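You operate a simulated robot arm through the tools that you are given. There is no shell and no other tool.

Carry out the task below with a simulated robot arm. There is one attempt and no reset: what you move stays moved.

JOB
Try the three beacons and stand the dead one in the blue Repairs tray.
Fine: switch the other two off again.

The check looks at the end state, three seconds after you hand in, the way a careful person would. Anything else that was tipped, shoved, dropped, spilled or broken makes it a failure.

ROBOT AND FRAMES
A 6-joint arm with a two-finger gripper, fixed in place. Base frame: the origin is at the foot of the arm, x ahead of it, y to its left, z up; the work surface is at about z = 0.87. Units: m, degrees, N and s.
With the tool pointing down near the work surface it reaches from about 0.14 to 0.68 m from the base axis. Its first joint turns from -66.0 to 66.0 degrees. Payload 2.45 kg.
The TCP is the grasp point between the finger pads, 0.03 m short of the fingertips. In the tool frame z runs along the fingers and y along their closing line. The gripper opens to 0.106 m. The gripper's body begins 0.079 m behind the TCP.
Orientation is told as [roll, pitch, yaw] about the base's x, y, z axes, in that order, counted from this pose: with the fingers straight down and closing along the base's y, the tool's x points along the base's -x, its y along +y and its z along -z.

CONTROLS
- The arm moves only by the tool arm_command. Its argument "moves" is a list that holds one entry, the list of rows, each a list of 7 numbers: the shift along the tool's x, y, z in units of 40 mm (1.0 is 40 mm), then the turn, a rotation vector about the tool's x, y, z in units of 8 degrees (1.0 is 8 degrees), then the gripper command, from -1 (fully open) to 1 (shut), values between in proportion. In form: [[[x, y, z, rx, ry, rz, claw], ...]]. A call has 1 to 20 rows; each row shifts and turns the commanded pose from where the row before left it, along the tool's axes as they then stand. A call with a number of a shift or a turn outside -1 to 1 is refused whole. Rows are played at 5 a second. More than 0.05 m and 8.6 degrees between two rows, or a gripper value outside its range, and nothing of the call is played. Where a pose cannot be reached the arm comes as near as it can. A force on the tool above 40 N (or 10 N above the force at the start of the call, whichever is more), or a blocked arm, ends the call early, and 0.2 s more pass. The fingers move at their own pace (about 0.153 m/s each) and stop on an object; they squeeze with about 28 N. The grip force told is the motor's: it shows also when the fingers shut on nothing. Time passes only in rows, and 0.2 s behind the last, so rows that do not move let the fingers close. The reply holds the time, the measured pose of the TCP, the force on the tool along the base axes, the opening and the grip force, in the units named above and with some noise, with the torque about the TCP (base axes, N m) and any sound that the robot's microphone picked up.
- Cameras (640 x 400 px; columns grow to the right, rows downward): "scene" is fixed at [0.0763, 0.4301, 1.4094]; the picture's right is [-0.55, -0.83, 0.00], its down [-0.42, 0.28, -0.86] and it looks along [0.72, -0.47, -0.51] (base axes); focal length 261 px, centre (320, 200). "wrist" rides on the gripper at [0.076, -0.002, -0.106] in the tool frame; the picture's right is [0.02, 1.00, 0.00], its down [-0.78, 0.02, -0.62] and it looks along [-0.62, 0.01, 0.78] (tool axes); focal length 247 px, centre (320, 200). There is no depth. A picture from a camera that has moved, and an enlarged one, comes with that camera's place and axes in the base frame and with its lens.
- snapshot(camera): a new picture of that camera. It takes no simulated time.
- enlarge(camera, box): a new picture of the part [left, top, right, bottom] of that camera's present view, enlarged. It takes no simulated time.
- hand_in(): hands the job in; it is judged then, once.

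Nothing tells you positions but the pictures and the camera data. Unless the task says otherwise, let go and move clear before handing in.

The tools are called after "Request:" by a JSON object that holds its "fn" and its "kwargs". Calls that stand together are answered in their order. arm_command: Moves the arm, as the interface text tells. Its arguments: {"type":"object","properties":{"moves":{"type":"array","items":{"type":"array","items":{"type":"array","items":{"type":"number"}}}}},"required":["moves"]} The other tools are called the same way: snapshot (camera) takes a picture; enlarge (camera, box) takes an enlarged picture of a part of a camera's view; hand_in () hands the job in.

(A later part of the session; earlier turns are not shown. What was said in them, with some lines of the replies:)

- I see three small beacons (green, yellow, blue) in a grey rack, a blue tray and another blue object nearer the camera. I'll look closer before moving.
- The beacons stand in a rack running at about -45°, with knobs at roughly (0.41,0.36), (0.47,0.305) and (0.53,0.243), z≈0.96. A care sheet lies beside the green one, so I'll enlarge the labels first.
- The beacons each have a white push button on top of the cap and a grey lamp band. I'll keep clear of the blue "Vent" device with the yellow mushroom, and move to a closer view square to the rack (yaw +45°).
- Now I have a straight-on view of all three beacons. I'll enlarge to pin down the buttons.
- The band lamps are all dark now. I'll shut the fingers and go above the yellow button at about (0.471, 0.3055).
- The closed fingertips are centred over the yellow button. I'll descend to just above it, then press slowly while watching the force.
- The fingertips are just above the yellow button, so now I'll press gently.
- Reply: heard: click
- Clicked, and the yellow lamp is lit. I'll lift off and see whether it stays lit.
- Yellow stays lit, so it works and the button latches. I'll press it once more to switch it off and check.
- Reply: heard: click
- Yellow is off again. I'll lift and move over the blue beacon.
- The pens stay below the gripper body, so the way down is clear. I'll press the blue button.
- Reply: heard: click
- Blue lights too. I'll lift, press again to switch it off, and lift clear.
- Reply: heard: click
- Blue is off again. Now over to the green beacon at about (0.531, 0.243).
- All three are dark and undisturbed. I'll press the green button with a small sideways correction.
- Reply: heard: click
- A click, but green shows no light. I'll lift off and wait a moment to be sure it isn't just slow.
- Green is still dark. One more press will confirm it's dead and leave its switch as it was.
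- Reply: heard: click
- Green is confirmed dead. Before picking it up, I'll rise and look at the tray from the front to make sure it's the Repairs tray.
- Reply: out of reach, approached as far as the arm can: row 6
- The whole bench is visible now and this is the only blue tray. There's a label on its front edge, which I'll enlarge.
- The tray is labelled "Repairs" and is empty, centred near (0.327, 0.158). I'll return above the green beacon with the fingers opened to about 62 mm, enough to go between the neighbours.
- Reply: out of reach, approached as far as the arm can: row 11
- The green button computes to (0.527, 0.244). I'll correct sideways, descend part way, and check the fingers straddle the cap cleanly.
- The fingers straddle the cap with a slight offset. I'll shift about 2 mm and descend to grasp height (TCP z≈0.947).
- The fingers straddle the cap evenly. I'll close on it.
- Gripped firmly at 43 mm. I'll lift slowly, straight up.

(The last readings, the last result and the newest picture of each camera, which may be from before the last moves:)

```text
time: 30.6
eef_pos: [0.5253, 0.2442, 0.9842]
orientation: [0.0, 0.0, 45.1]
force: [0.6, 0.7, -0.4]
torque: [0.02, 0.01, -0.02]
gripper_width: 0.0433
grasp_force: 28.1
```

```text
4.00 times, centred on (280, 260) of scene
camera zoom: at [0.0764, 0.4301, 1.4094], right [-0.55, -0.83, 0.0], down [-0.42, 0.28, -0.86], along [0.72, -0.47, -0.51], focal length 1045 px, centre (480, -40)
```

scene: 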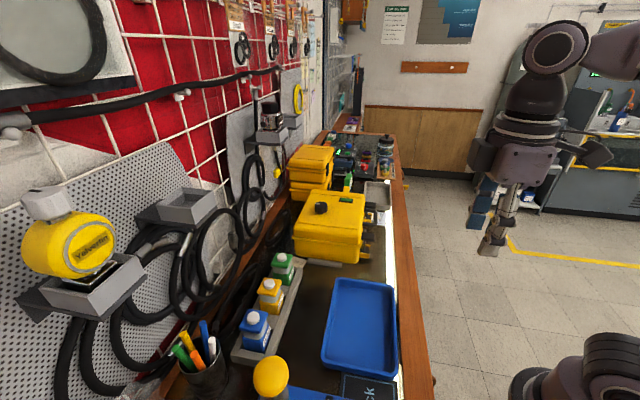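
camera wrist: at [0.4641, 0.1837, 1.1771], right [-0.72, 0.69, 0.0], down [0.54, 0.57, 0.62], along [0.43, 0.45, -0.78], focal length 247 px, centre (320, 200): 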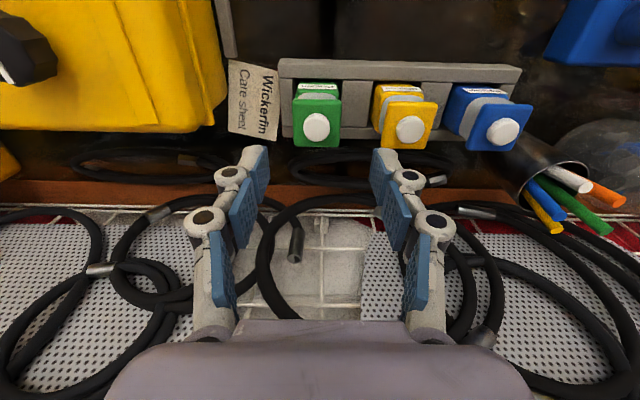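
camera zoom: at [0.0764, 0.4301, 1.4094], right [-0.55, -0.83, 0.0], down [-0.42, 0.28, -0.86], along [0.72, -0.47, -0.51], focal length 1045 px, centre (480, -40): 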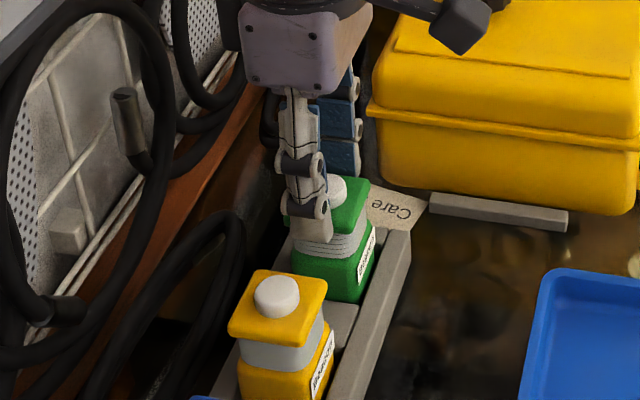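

I can't tell whether the beacon has come up or the fingers slid, so I'll look closer.

Request:
{"fn": "enlarge", "kwargs": {"camera": "scene", "box": [240, 230, 320, 290]}}

Request:
{"fn": "enlarge", "kwargs": {"camera": "wrist", "box": [200, 50, 440, 200]}}

```text
6.67 times, centred on (280, 260) of scene
camera zoom: at [0.0764, 0.4301, 1.4094], right [-0.55, -0.83, 0.0], down [-0.42, 0.28, -0.86], along [0.72, -0.47, -0.51], focal length 1742 px, centre (587, -200)
```

zoom: 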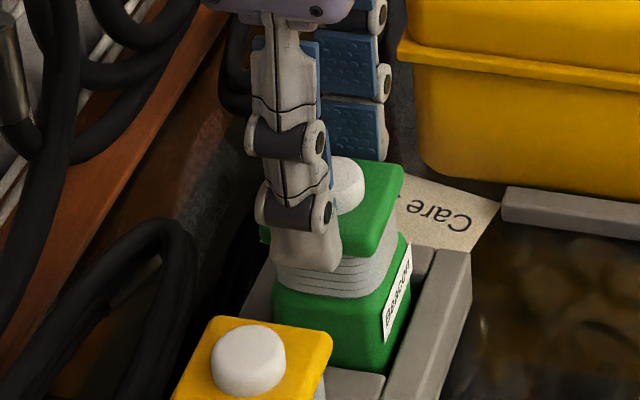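

```text
2.67 times, centred on (320, 125) of wrist
camera zoom: at [0.4725, 0.1898, 1.0899], right [-0.72, 0.69, 0.0], down [0.54, 0.57, 0.62], along [0.43, 0.45, -0.78], focal length 659 px, centre (320, 400)
```

zoom: 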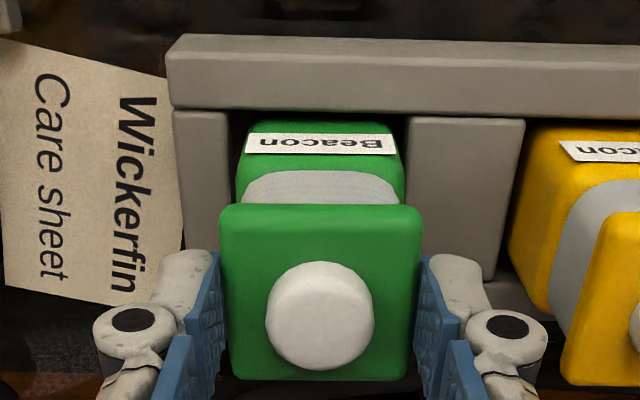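

The fingers slid up the cap and the beacon stayed in its pocket. I'll open, go about 11 mm deeper for more pad contact on the body, close again, and lift in tiny steps while reading the force.

Request:
{"fn": "arm_command", "kwargs": {"moves": [[[0, 0, 0, 0, 0, 0, -0.17], [0, 0, 0, 0, 0, 0, -0.17], [0, 0, 0.4, 0, 0, 0, -0.17], [0, 0, 0.4, 0, 0, 0, -0.17], [0, 0, 0.2, 0, 0, 0, -0.17], [0, 0, 0.17, 0, 0, 0, -0.17], [0, 0, 0, 0, 0, 0, -0.17]]]}}

Request:
{"fn": "enlarge", "kwargs": {"camera": "wrist", "box": [200, 50, 440, 200]}}

Request:
{"fn": "enlarge", "kwargs": {"camera": "scene", "box": [240, 230, 320, 290]}}

```text
time: 32.2
eef_pos: [0.5261, 0.2455, 0.9357]
orientation: [0.0, 0.1, 45.1]
force: [-1.1, 0.0, 0.7]
torque: [-0.01, -0.03, -0.02]
gripper_width: 0.0622
grasp_force: 0.1
```

```text
2.67 times, centred on (320, 125) of wrist
camera zoom: at [0.4726, 0.1901, 1.0432], right [-0.72, 0.69, 0.0], down [0.54, 0.57, 0.62], along [0.43, 0.45, -0.78], focal length 659 px, centre (320, 400)
```

zoom: 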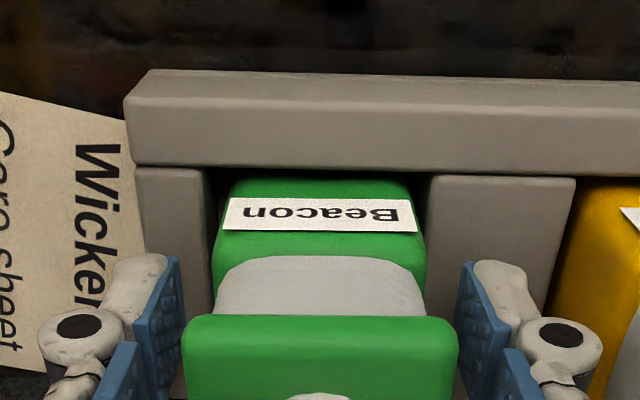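

```text
6.67 times, centred on (280, 260) of scene
camera zoom: at [0.0763, 0.4301, 1.4094], right [-0.55, -0.83, 0.0], down [-0.42, 0.28, -0.86], along [0.72, -0.47, -0.51], focal length 1742 px, centre (587, -200)
```

zoom: 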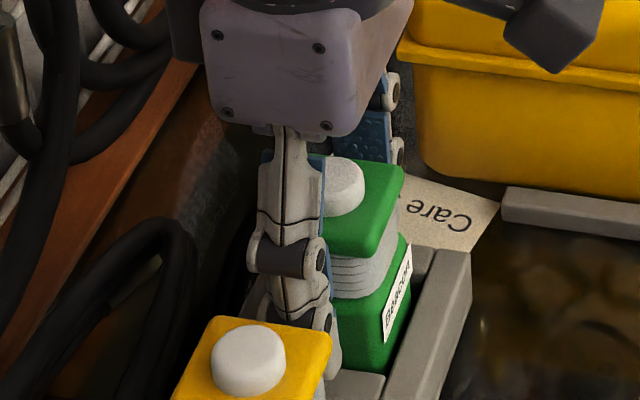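

The fingers are well positioned. Closing now, then a 2 mm test lift.

Request:
{"fn": "arm_command", "kwargs": {"moves": [[[0, 0, 0, 0, 0, 0, 0.1], [0, 0, 0, 0, 0, 0, 0.5], [0, 0, 0, 0, 0, 0, 1], [0, 0, 0, 0, 0, 0, 1], [0, 0, 0, 0, 0, 0, 1]]]}}

Request:
{"fn": "arm_command", "kwargs": {"moves": [[[0, 0, -0.05, 0, 0, 0, 1], [0, 0, -0.05, 0, 0, 0, 1]]]}}

Request:
{"fn": "enlarge", "kwargs": {"camera": "scene", "box": [240, 230, 320, 290]}}

```text
time: 33.4
eef_pos: [0.5241, 0.2457, 0.936]
orientation: [0.0, 0.0, 45.1]
force: [0.3, 0.6, 1.3]
torque: [-0.04, -0.04, 0.05]
gripper_width: 0.0434
grasp_force: 27.5
```

```text
time: 34.0
eef_pos: [0.5239, 0.2446, 0.9398]
orientation: [0.0, 0.0, 45.1]
force: [0.2, -0.1, -0.4]
torque: [-0.01, -0.01, -0.01]
gripper_width: 0.0432
grasp_force: 27.9
```

```text
6.67 times, centred on (280, 260) of scene
camera zoom: at [0.0764, 0.4301, 1.4094], right [-0.55, -0.83, 0.0], down [-0.42, 0.28, -0.86], along [0.72, -0.47, -0.51], focal length 1742 px, centre (587, -200)
```

zoom: 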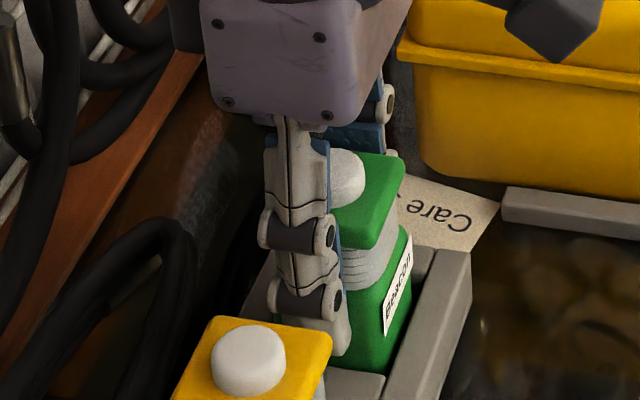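

This time the cap has come up with the fingers by about 4 mm. I'll keep lifting slowly and check again.

Request:
{"fn": "arm_command", "kwargs": {"moves": [[[0, 0, -0.1, 0, 0, 0, 1], [0, 0, -0.1, 0, 0, 0, 1], [0, 0, -0.1, 0, 0, 0, 1], [0, 0, -0.1, 0, 0, 0, 1], [0, 0, 0, 0, 0, 0, 1]]]}}

Request:
{"fn": "enlarge", "kwargs": {"camera": "scene", "box": [240, 230, 320, 290]}}

Request:
{"fn": "enlarge", "kwargs": {"camera": "wrist", "box": [200, 50, 440, 200]}}

```text
time: 35.2
eef_pos: [0.5251, 0.2444, 0.9563]
orientation: [0.1, 0.0, 45.1]
force: [0.1, -0.2, -1.0]
torque: [-0.02, 0.03, 0.0]
gripper_width: 0.0432
grasp_force: 28.3
```

```text
6.67 times, centred on (280, 260) of scene
camera zoom: at [0.0764, 0.4301, 1.4094], right [-0.55, -0.83, 0.0], down [-0.42, 0.28, -0.86], along [0.72, -0.47, -0.51], focal length 1742 px, centre (587, -200)
```

zoom: 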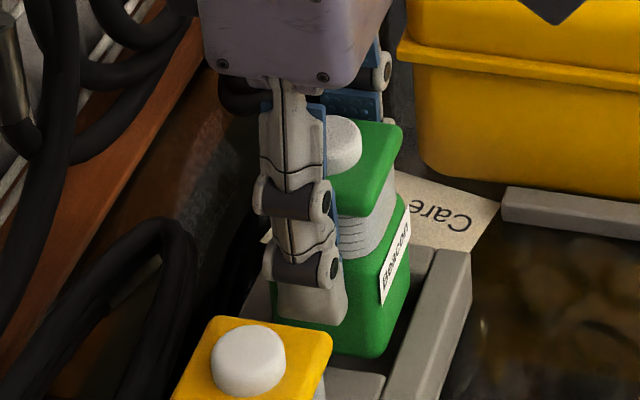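

```text
2.67 times, centred on (320, 125) of wrist
camera zoom: at [0.4722, 0.1898, 1.0636], right [-0.72, 0.69, 0.0], down [0.54, 0.57, 0.62], along [0.43, 0.45, -0.78], focal length 659 px, centre (320, 400)
```

zoom: 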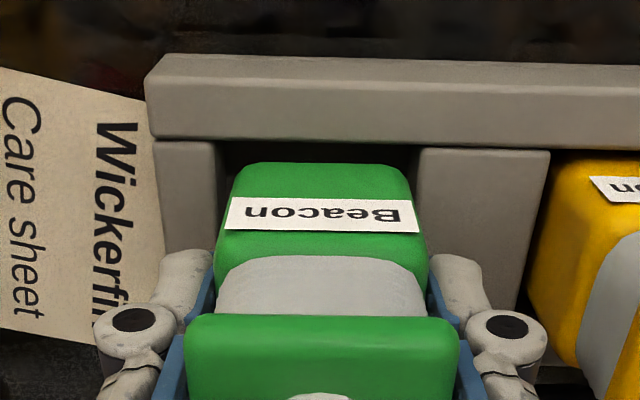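

It's lifting cleanly now. I'll continue gently up to about z=1.05.

Request:
{"fn": "arm_command", "kwargs": {"moves": [[[0, 0, -0.12, 0, 0, 0, 1], [0, 0, -0.16, 0, 0, 0, 1], [0, 0, -0.2, 0, 0, 0, 1], [0, 0, -0.2, 0, 0, 0, 1], [0, 0, -0.2, 0, 0, 0, 1], [0, 0, -0.2, 0, 0, 0, 1], [0, 0, -0.2, 0, 0, 0, 1], [0, 0, -0.2, 0, 0, 0, 1], [0, 0, -0.2, 0, 0, 0, 1], [0, 0, -0.2, 0, 0, 0, 1], [0, 0, -0.2, 0, 0, 0, 1], [0, 0, -0.16, 0, 0, 0, 1], [0, 0, -0.1, 0, 0, 0, 1], [0, 0, 0, 0, 0, 0, 1]]]}}

Request:
{"fn": "snapshot", "kwargs": {"camera": "scene"}}

Request:
{"fn": "snapshot", "kwargs": {"camera": "wrist"}}

```text
time: 38.2
eef_pos: [0.5243, 0.2454, 1.0516]
orientation: [0.0, 0.0, 45.1]
force: [-0.4, -0.2, -0.7]
torque: [-0.04, 0.0, 0.02]
gripper_width: 0.0431
grasp_force: 27.9
```

```text
taken
```

scene: 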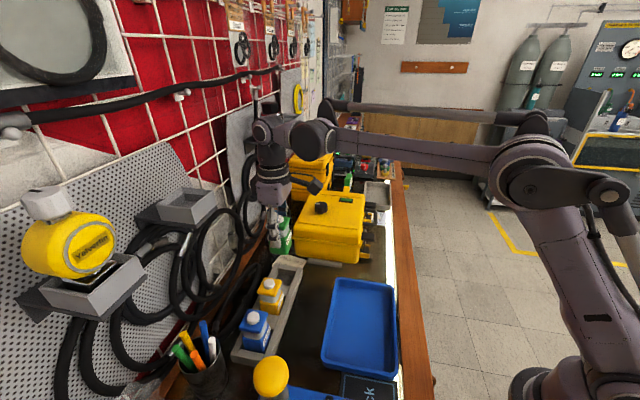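

```text
taken
camera wrist: at [0.4723, 0.1894, 1.158], right [-0.72, 0.69, 0.0], down [0.54, 0.57, 0.62], along [0.43, 0.45, -0.78], focal length 247 px, centre (320, 200)
```

wrist: 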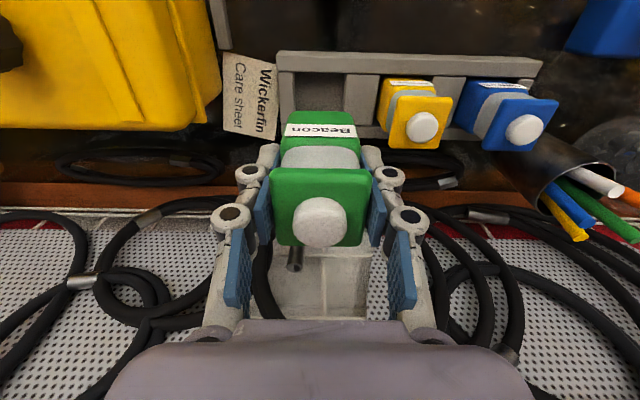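

The dead green beacon is in hand and upright, and yellow and blue are undisturbed. I'll carry it slowly over to the tray centre.

Request:
{"fn": "arm_command", "kwargs": {"moves": [[[0.15, 0, 0, 0, 0, 0, 1], [0.25, 0.05, 0, 0, 0, 0, 1], [0.33, 0.12, 0, 0, 0, 0, 1], [0.36, 0.15, 0, 0, 0, 0, 1], [0.36, 0.15, 0, 0, 0, 0, 1], [0.36, 0.15, 0, 0, 0, 0, 1], [0.36, 0.15, 0, 0, 0, 0, 1], [0.36, 0.15, 0, 0, 0, 0, 1], [0.36, 0.15, 0, 0, 0, 0, 1], [0.36, 0.15, 0, 0, 0, 0, 1], [0.36, 0.15, 0, 0, 0, 0, 1], [0.36, 0.15, 0, 0, 0, 0, 1], [0.36, 0.15, 0, 0, 0, 0, 1], [0.3, 0.15, 0, 0, 0, 0, 1], [0.22, 0.09, 0, 0, 0, 0, 1], [0.17, 0.04, 0, 0, 0, 0, 1], [0, 0, 0, 0, 0, 0, 1]]]}}

Request:
{"fn": "snapshot", "kwargs": {"camera": "scene"}}

Request:
{"fn": "snapshot", "kwargs": {"camera": "wrist"}}

```text
time: 41.8
eef_pos: [0.3274, 0.1572, 1.0489]
orientation: [-0.1, 0.0, 45.2]
force: [0.1, 0.6, -1.3]
torque: [0.02, -0.02, 0.01]
gripper_width: 0.0434
grasp_force: 28.1
```

```text
taken
```

scene: 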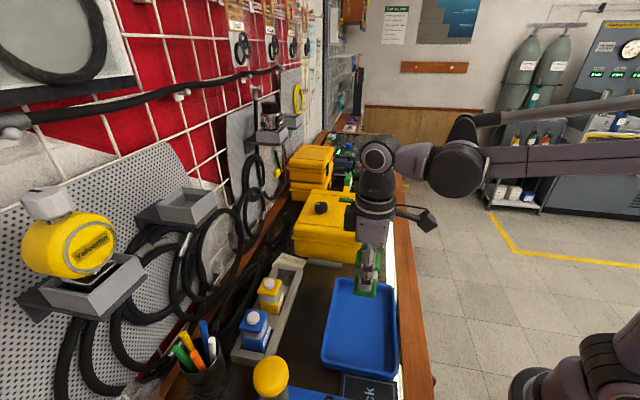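

```text
taken
camera wrist: at [0.2745, 0.1027, 1.1563], right [-0.72, 0.69, 0.0], down [0.54, 0.57, 0.62], along [0.43, 0.45, -0.78], focal length 247 px, centre (320, 200)
```

wrist: 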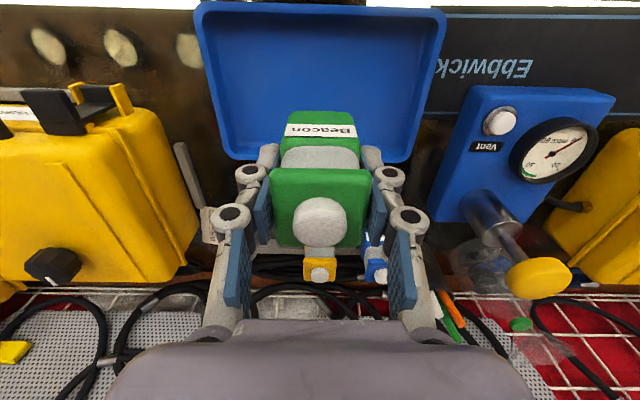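

The beacon is centred over the tray. I'll lower it to just above the tray floor.

Request:
{"fn": "arm_command", "kwargs": {"moves": [[[0, 0, 0.15, 0, 0, 0, 1], [0, 0, 0.25, 0, 0, 0, 1], [0, 0, 0.3, 0, 0, 0, 1], [0, 0, 0.3, 0, 0, 0, 1], [0, 0, 0.3, 0, 0, 0, 1], [0, 0, 0.3, 0, 0, 0, 1], [0, 0, 0.25, 0, 0, 0, 1], [0, 0, 0.15, 0, 0, 0, 1], [0, 0, 0.1, 0, 0, 0, 1], [0, 0, 0, 0, 0, 0, 1]]]}}

Request:
{"fn": "enlarge", "kwargs": {"camera": "scene", "box": [310, 240, 430, 390]}}

Request:
{"fn": "snapshot", "kwargs": {"camera": "wrist"}}

```text
time: 44.0
eef_pos: [0.3273, 0.1586, 0.9669]
orientation: [-0.1, 0.0, 45.1]
force: [-0.1, -0.1, -1.3]
torque: [-0.01, 0.0, 0.01]
gripper_width: 0.043
grasp_force: 28.0
```

```text
2.67 times, centred on (370, 315) of scene
camera zoom: at [0.0764, 0.4301, 1.4094], right [-0.55, -0.83, 0.0], down [-0.42, 0.28, -0.86], along [0.72, -0.47, -0.51], focal length 697 px, centre (187, -107)
```

zoom: 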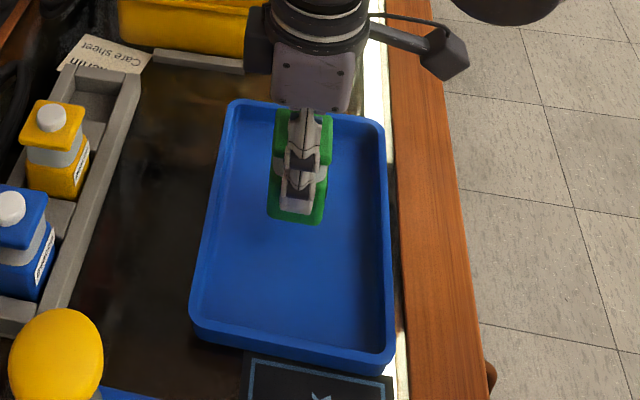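

```text
taken
camera wrist: at [0.275, 0.1029, 1.0727], right [-0.72, 0.69, 0.0], down [0.54, 0.57, 0.62], along [0.43, 0.45, -0.78], focal length 247 px, centre (320, 200)
```

wrist: 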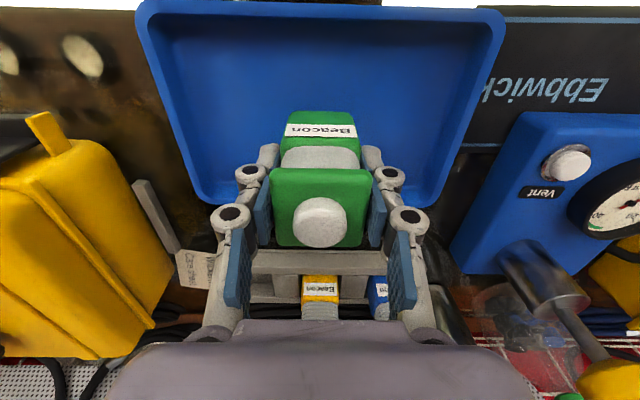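

Still a little above the tray floor. I'll feel downward in small steps.

Request:
{"fn": "arm_command", "kwargs": {"moves": [[[0, 0, 0.1, 0, 0, 0, 1], [0, 0, 0.1, 0, 0, 0, 1], [0, 0, 0.1, 0, 0, 0, 1], [0, 0, 0.05, 0, 0, 0, 1], [0, 0, 0.05, 0, 0, 0, 1], [0, 0, 0, 0, 0, 0, 1]]]}}

Request:
{"fn": "enlarge", "kwargs": {"camera": "scene", "box": [340, 260, 400, 340]}}

```text
time: 45.4
eef_pos: [0.3271, 0.1576, 0.9496]
orientation: [0.1, -0.1, 45.2]
force: [0.0, -0.6, -1.4]
torque: [0.04, -0.01, -0.02]
gripper_width: 0.0434
grasp_force: 28.2
```

```text
5.00 times, centred on (370, 300) of scene
camera zoom: at [0.0764, 0.4301, 1.4094], right [-0.55, -0.83, 0.0], down [-0.42, 0.28, -0.86], along [0.72, -0.47, -0.51], focal length 1306 px, centre (70, -300)
```

zoom: 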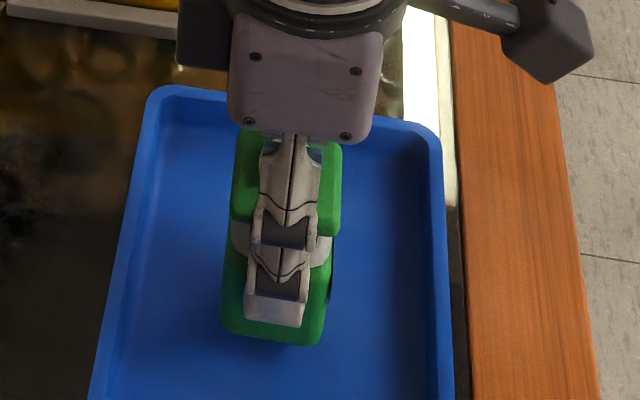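

Request:
{"fn": "arm_command", "kwargs": {"moves": [[[0, 0, 0.05, 0, 0, 0, 1], [0, 0, 0.05, 0, 0, 0, 1], [0, 0, 0.05, 0, 0, 0, 1], [0, 0, 0, 0, 0, 0, 1]]]}}

```text
time: 46.4
eef_pos: [0.3271, 0.1573, 0.9425]
orientation: [0.0, 0.0, 45.1]
force: [-0.5, 0.7, -1.8]
torque: [0.0, 0.0, -0.01]
gripper_width: 0.0433
grasp_force: 28.2
```

No contact yet at z=0.9425, and the beacon's weight still hangs on the gripper. I'll go down in 1 mm steps.

Request:
{"fn": "arm_command", "kwargs": {"moves": [[[0, 0, 0.025, 0, 0, 0, 1], [0, 0, 0.025, 0, 0, 0, 1], [0, 0, 0, 0, 0, 0, 1]]]}}

Request:
{"fn": "arm_command", "kwargs": {"moves": [[[0, 0, 0.025, 0, 0, 0, 1], [0, 0, 0.025, 0, 0, 0, 1], [0, 0, 0, 0, 0, 0, 1]]]}}

Request:
{"fn": "enlarge", "kwargs": {"camera": "scene", "box": [340, 260, 400, 340]}}

```text
time: 47.2
eef_pos: [0.328, 0.1585, 0.9409]
orientation: [0.0, 0.1, 45.1]
force: [0.5, 0.6, -1.7]
torque: [0.0, 0.02, 0.0]
gripper_width: 0.0431
grasp_force: 27.5
```

```text
time: 48.0
eef_pos: [0.3259, 0.1581, 0.9387]
orientation: [-0.1, -0.1, 45.2]
force: [0.0, 0.5, -1.2]
torque: [-0.01, 0.02, 0.02]
gripper_width: 0.043
grasp_force: 28.0
```

```text
5.00 times, centred on (370, 300) of scene
camera zoom: at [0.0764, 0.4301, 1.4094], right [-0.55, -0.83, 0.0], down [-0.42, 0.28, -0.86], along [0.72, -0.47, -0.51], focal length 1306 px, centre (70, -300)
```

zoom: 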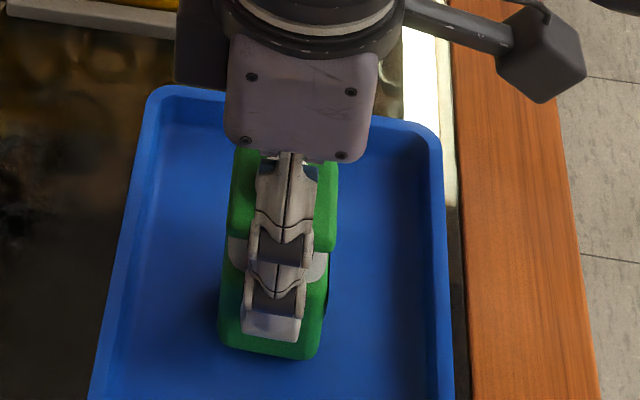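

Still no contact, so I'll continue carefully.

Request:
{"fn": "arm_command", "kwargs": {"moves": [[[0, 0, 0.025, 0, 0, 0, 1], [0, 0, 0.025, 0, 0, 0, 1], [0, 0, 0, 0, 0, 0, 1]]]}}

Request:
{"fn": "arm_command", "kwargs": {"moves": [[[0, 0, 0.025, 0, 0, 0, 1], [0, 0, 0.025, 0, 0, 0, 1], [0, 0, 0, 0, 0, 0, 1]]]}}

```text
time: 48.8
eef_pos: [0.3277, 0.1574, 0.9384]
orientation: [0.0, -0.1, 45.1]
force: [-0.6, -0.3, -1.3]
torque: [0.0, 0.02, -0.02]
gripper_width: 0.043
grasp_force: 28.1
```

```text
time: 49.6
eef_pos: [0.3271, 0.1574, 0.9365]
orientation: [0.0, 0.0, 45.1]
force: [0.0, -0.4, -1.2]
torque: [-0.03, -0.02, 0.0]
gripper_width: 0.0431
grasp_force: 28.2
```

Request:
{"fn": "arm_command", "kwargs": {"moves": [[[0, 0, 0.025, 0, 0, 0, 1], [0, 0, 0.025, 0, 0, 0, 1], [0, 0, 0, 0, 0, 0, 1]]]}}

Request:
{"fn": "enlarge", "kwargs": {"camera": "wrist", "box": [200, 50, 440, 200]}}

Request:
{"fn": "enlarge", "kwargs": {"camera": "scene", "box": [340, 260, 400, 340]}}

```text
time: 50.4
eef_pos: [0.3285, 0.1582, 0.9336]
orientation: [0.0, 0.0, 45.1]
force: [-0.1, -2.3, 23.0]
torque: [-0.11, 0.06, 0.0]
gripper_width: 0.0433
grasp_force: 27.6
```

```text
2.67 times, centred on (320, 125) of wrist
camera zoom: at [0.2748, 0.1017, 1.0411], right [-0.72, 0.69, 0.0], down [0.54, 0.57, 0.62], along [0.43, 0.45, -0.78], focal length 659 px, centre (320, 400)
```

zoom: 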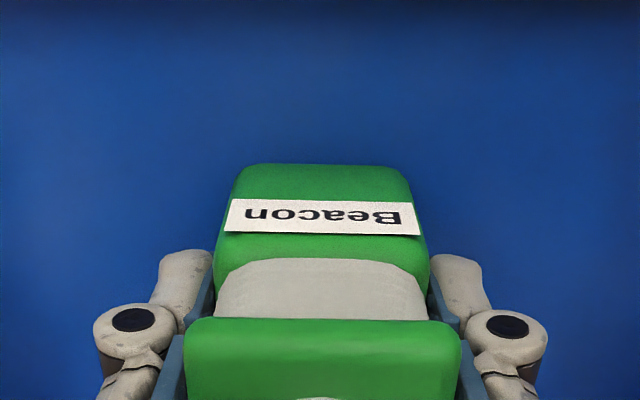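

```text
5.00 times, centred on (370, 300) of scene
camera zoom: at [0.0761, 0.4299, 1.4095], right [-0.55, -0.83, 0.0], down [-0.42, 0.28, -0.86], along [0.72, -0.47, -0.51], focal length 1306 px, centre (70, -300)
```

zoom: 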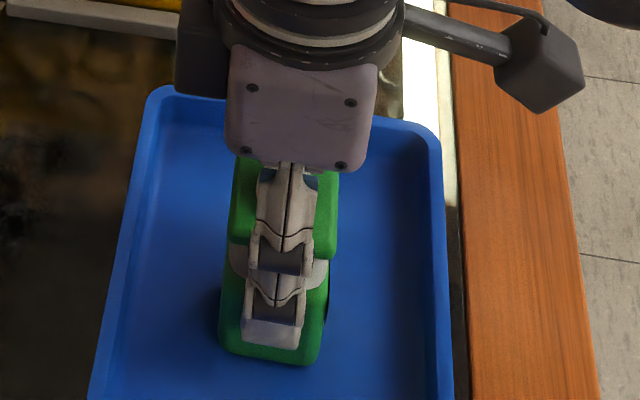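

It's now touching the tray floor at 23 N. I'll back off a hair to relax the force, then open gently.

Request:
{"fn": "arm_command", "kwargs": {"moves": [[[0, 0, -0.02, 0, 0, 0, 1], [0, 0, 0, 0, 0, 0, 1]]]}}

```text
time: 51.0
eef_pos: [0.3292, 0.1571, 0.9335]
orientation: [0.0, -0.1, 45.0]
force: [-0.3, -0.3, -1.0]
torque: [0.0, 0.0, 0.03]
gripper_width: 0.0433
grasp_force: 27.7
```

The force is relaxed and the base is within a fraction of a millimetre of the floor. Opening the fingers now.

Request:
{"fn": "arm_command", "kwargs": {"moves": [[[0, 0, 0.008, 0, 0, 0, 1], [0, 0, 0, 0, 0, 0, 0.1], [0, 0, 0, 0, 0, 0, 0], [0, 0, 0, 0, 0, 0, -0.2], [0, 0, 0, 0, 0, 0, -0.3], [0, 0, 0, 0, 0, 0, -0.3]]]}}

Request:
{"fn": "enlarge", "kwargs": {"camera": "wrist", "box": [200, 50, 440, 200]}}

Request:
{"fn": "enlarge", "kwargs": {"camera": "scene", "box": [340, 260, 400, 340]}}

```text
time: 52.4
eef_pos: [0.3278, 0.1574, 0.9349]
orientation: [0.0, -0.1, 45.2]
force: [0.1, -1.0, -0.2]
torque: [0.0, 0.02, -0.04]
gripper_width: 0.0688
grasp_force: 0.0
```

```text
2.67 times, centred on (320, 125) of wrist
camera zoom: at [0.2753, 0.1013, 1.0412], right [-0.72, 0.69, 0.0], down [0.54, 0.57, 0.62], along [0.43, 0.45, -0.78], focal length 659 px, centre (320, 400)
```

zoom: 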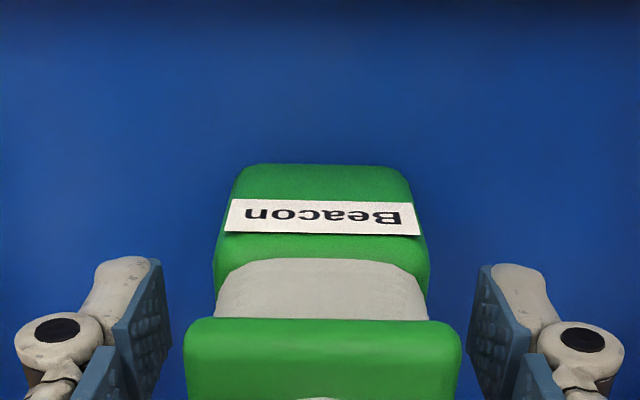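

```text
5.00 times, centred on (370, 300) of scene
camera zoom: at [0.0763, 0.4301, 1.4094], right [-0.55, -0.83, 0.0], down [-0.42, 0.28, -0.86], along [0.72, -0.47, -0.51], focal length 1306 px, centre (70, -300)
```

zoom: 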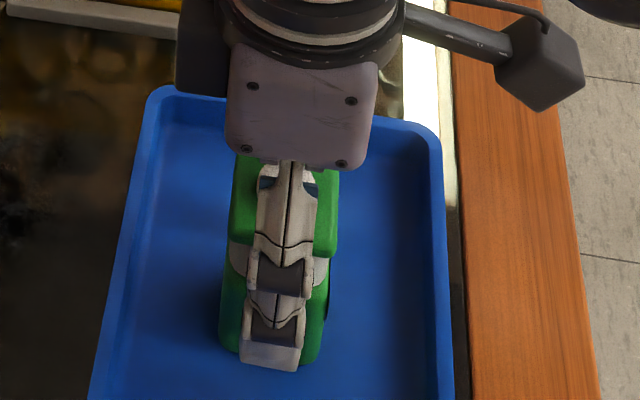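

Released, and the beacon is standing in the tray. I'll rise straight up well clear and inspect everything.

Request:
{"fn": "arm_command", "kwargs": {"moves": [[[0, 0, -0.2, 0, 0, 0, -0.3], [0, 0, -0.3, 0, 0, 0, -0.3], [0, 0, -0.5, 0, 0, 0, -0.3], [0, 0, -0.8, 0, 0, 0, -0.3], [0, 0, -0.9, 0, 0, 0, -0.3], [0, 0, -0.9, 0, 0, 0, -0.3], [0, 0, -0.9, 0, 0, 0, -0.3], [0, 0, -0.9, 0, 0, 0, -0.3], [0, 0, -0.9, 0, 0, 0, -0.3], [0, 0, 0, 0, 0, 0, -0.3]]]}}

Request:
{"fn": "snapshot", "kwargs": {"camera": "wrist"}}

Request:
{"fn": "snapshot", "kwargs": {"camera": "scene"}}

Request:
{"fn": "enlarge", "kwargs": {"camera": "scene", "box": [220, 240, 420, 390]}}

```text
time: 54.6
eef_pos: [0.3282, 0.1574, 1.1876]
orientation: [-0.1, 0.0, 45.2]
force: [-0.3, 0.2, 0.1]
torque: [0.03, 0.02, 0.03]
gripper_width: 0.069
grasp_force: 0.0
```

```text
taken
camera wrist: at [0.2756, 0.1023, 1.2947], right [-0.72, 0.69, 0.0], down [0.54, 0.57, 0.62], along [0.43, 0.45, -0.78], focal length 247 px, centre (320, 200)
```

wrist: 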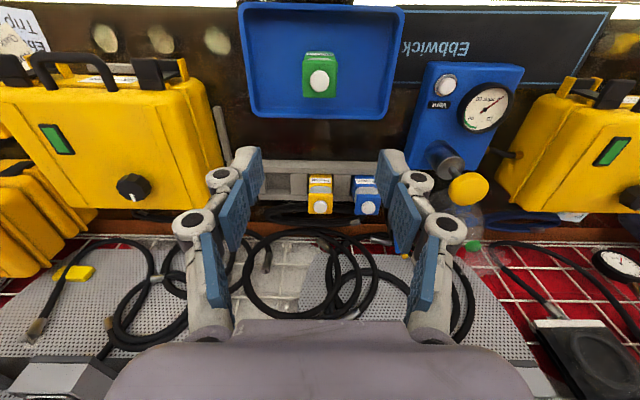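

```text
taken
```

scene: 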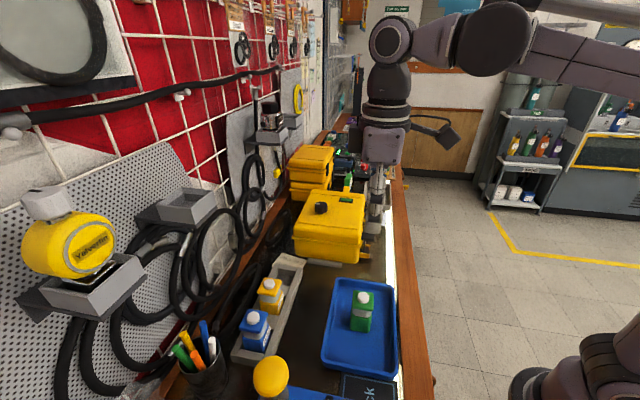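

```text
2.67 times, centred on (320, 315) of scene
camera zoom: at [0.0763, 0.4301, 1.4094], right [-0.55, -0.83, 0.0], down [-0.42, 0.28, -0.86], along [0.72, -0.47, -0.51], focal length 697 px, centre (320, -107)
```

zoom: 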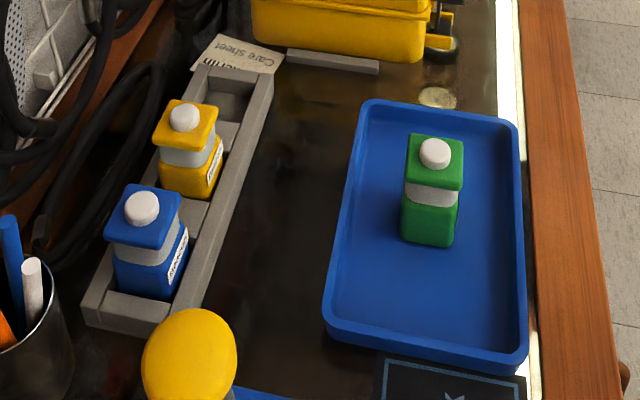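

The green (dead) beacon stands upright in the blue Repairs tray. Yellow and blue are back in the rack with their lamps off, nothing else has moved, and the arm is clear, so I'm handing in.

Request:
{"fn": "hand_in", "kwargs": {}}

```text
The job is handed in.
```

The green beacon was the dead one, and it now stands upright in the blue Repairs tray. It clicked on both presses but never lit.

The yellow and blue beacons both lit when pressed. I switched them off again, and they're still in their rack.

My first try at lifting the green beacon slipped and left it in its slot. A lower grip lifted it cleanly. In the last pictures nothing else on the bench looked moved, and the arm had let go and was clear before I handed in.
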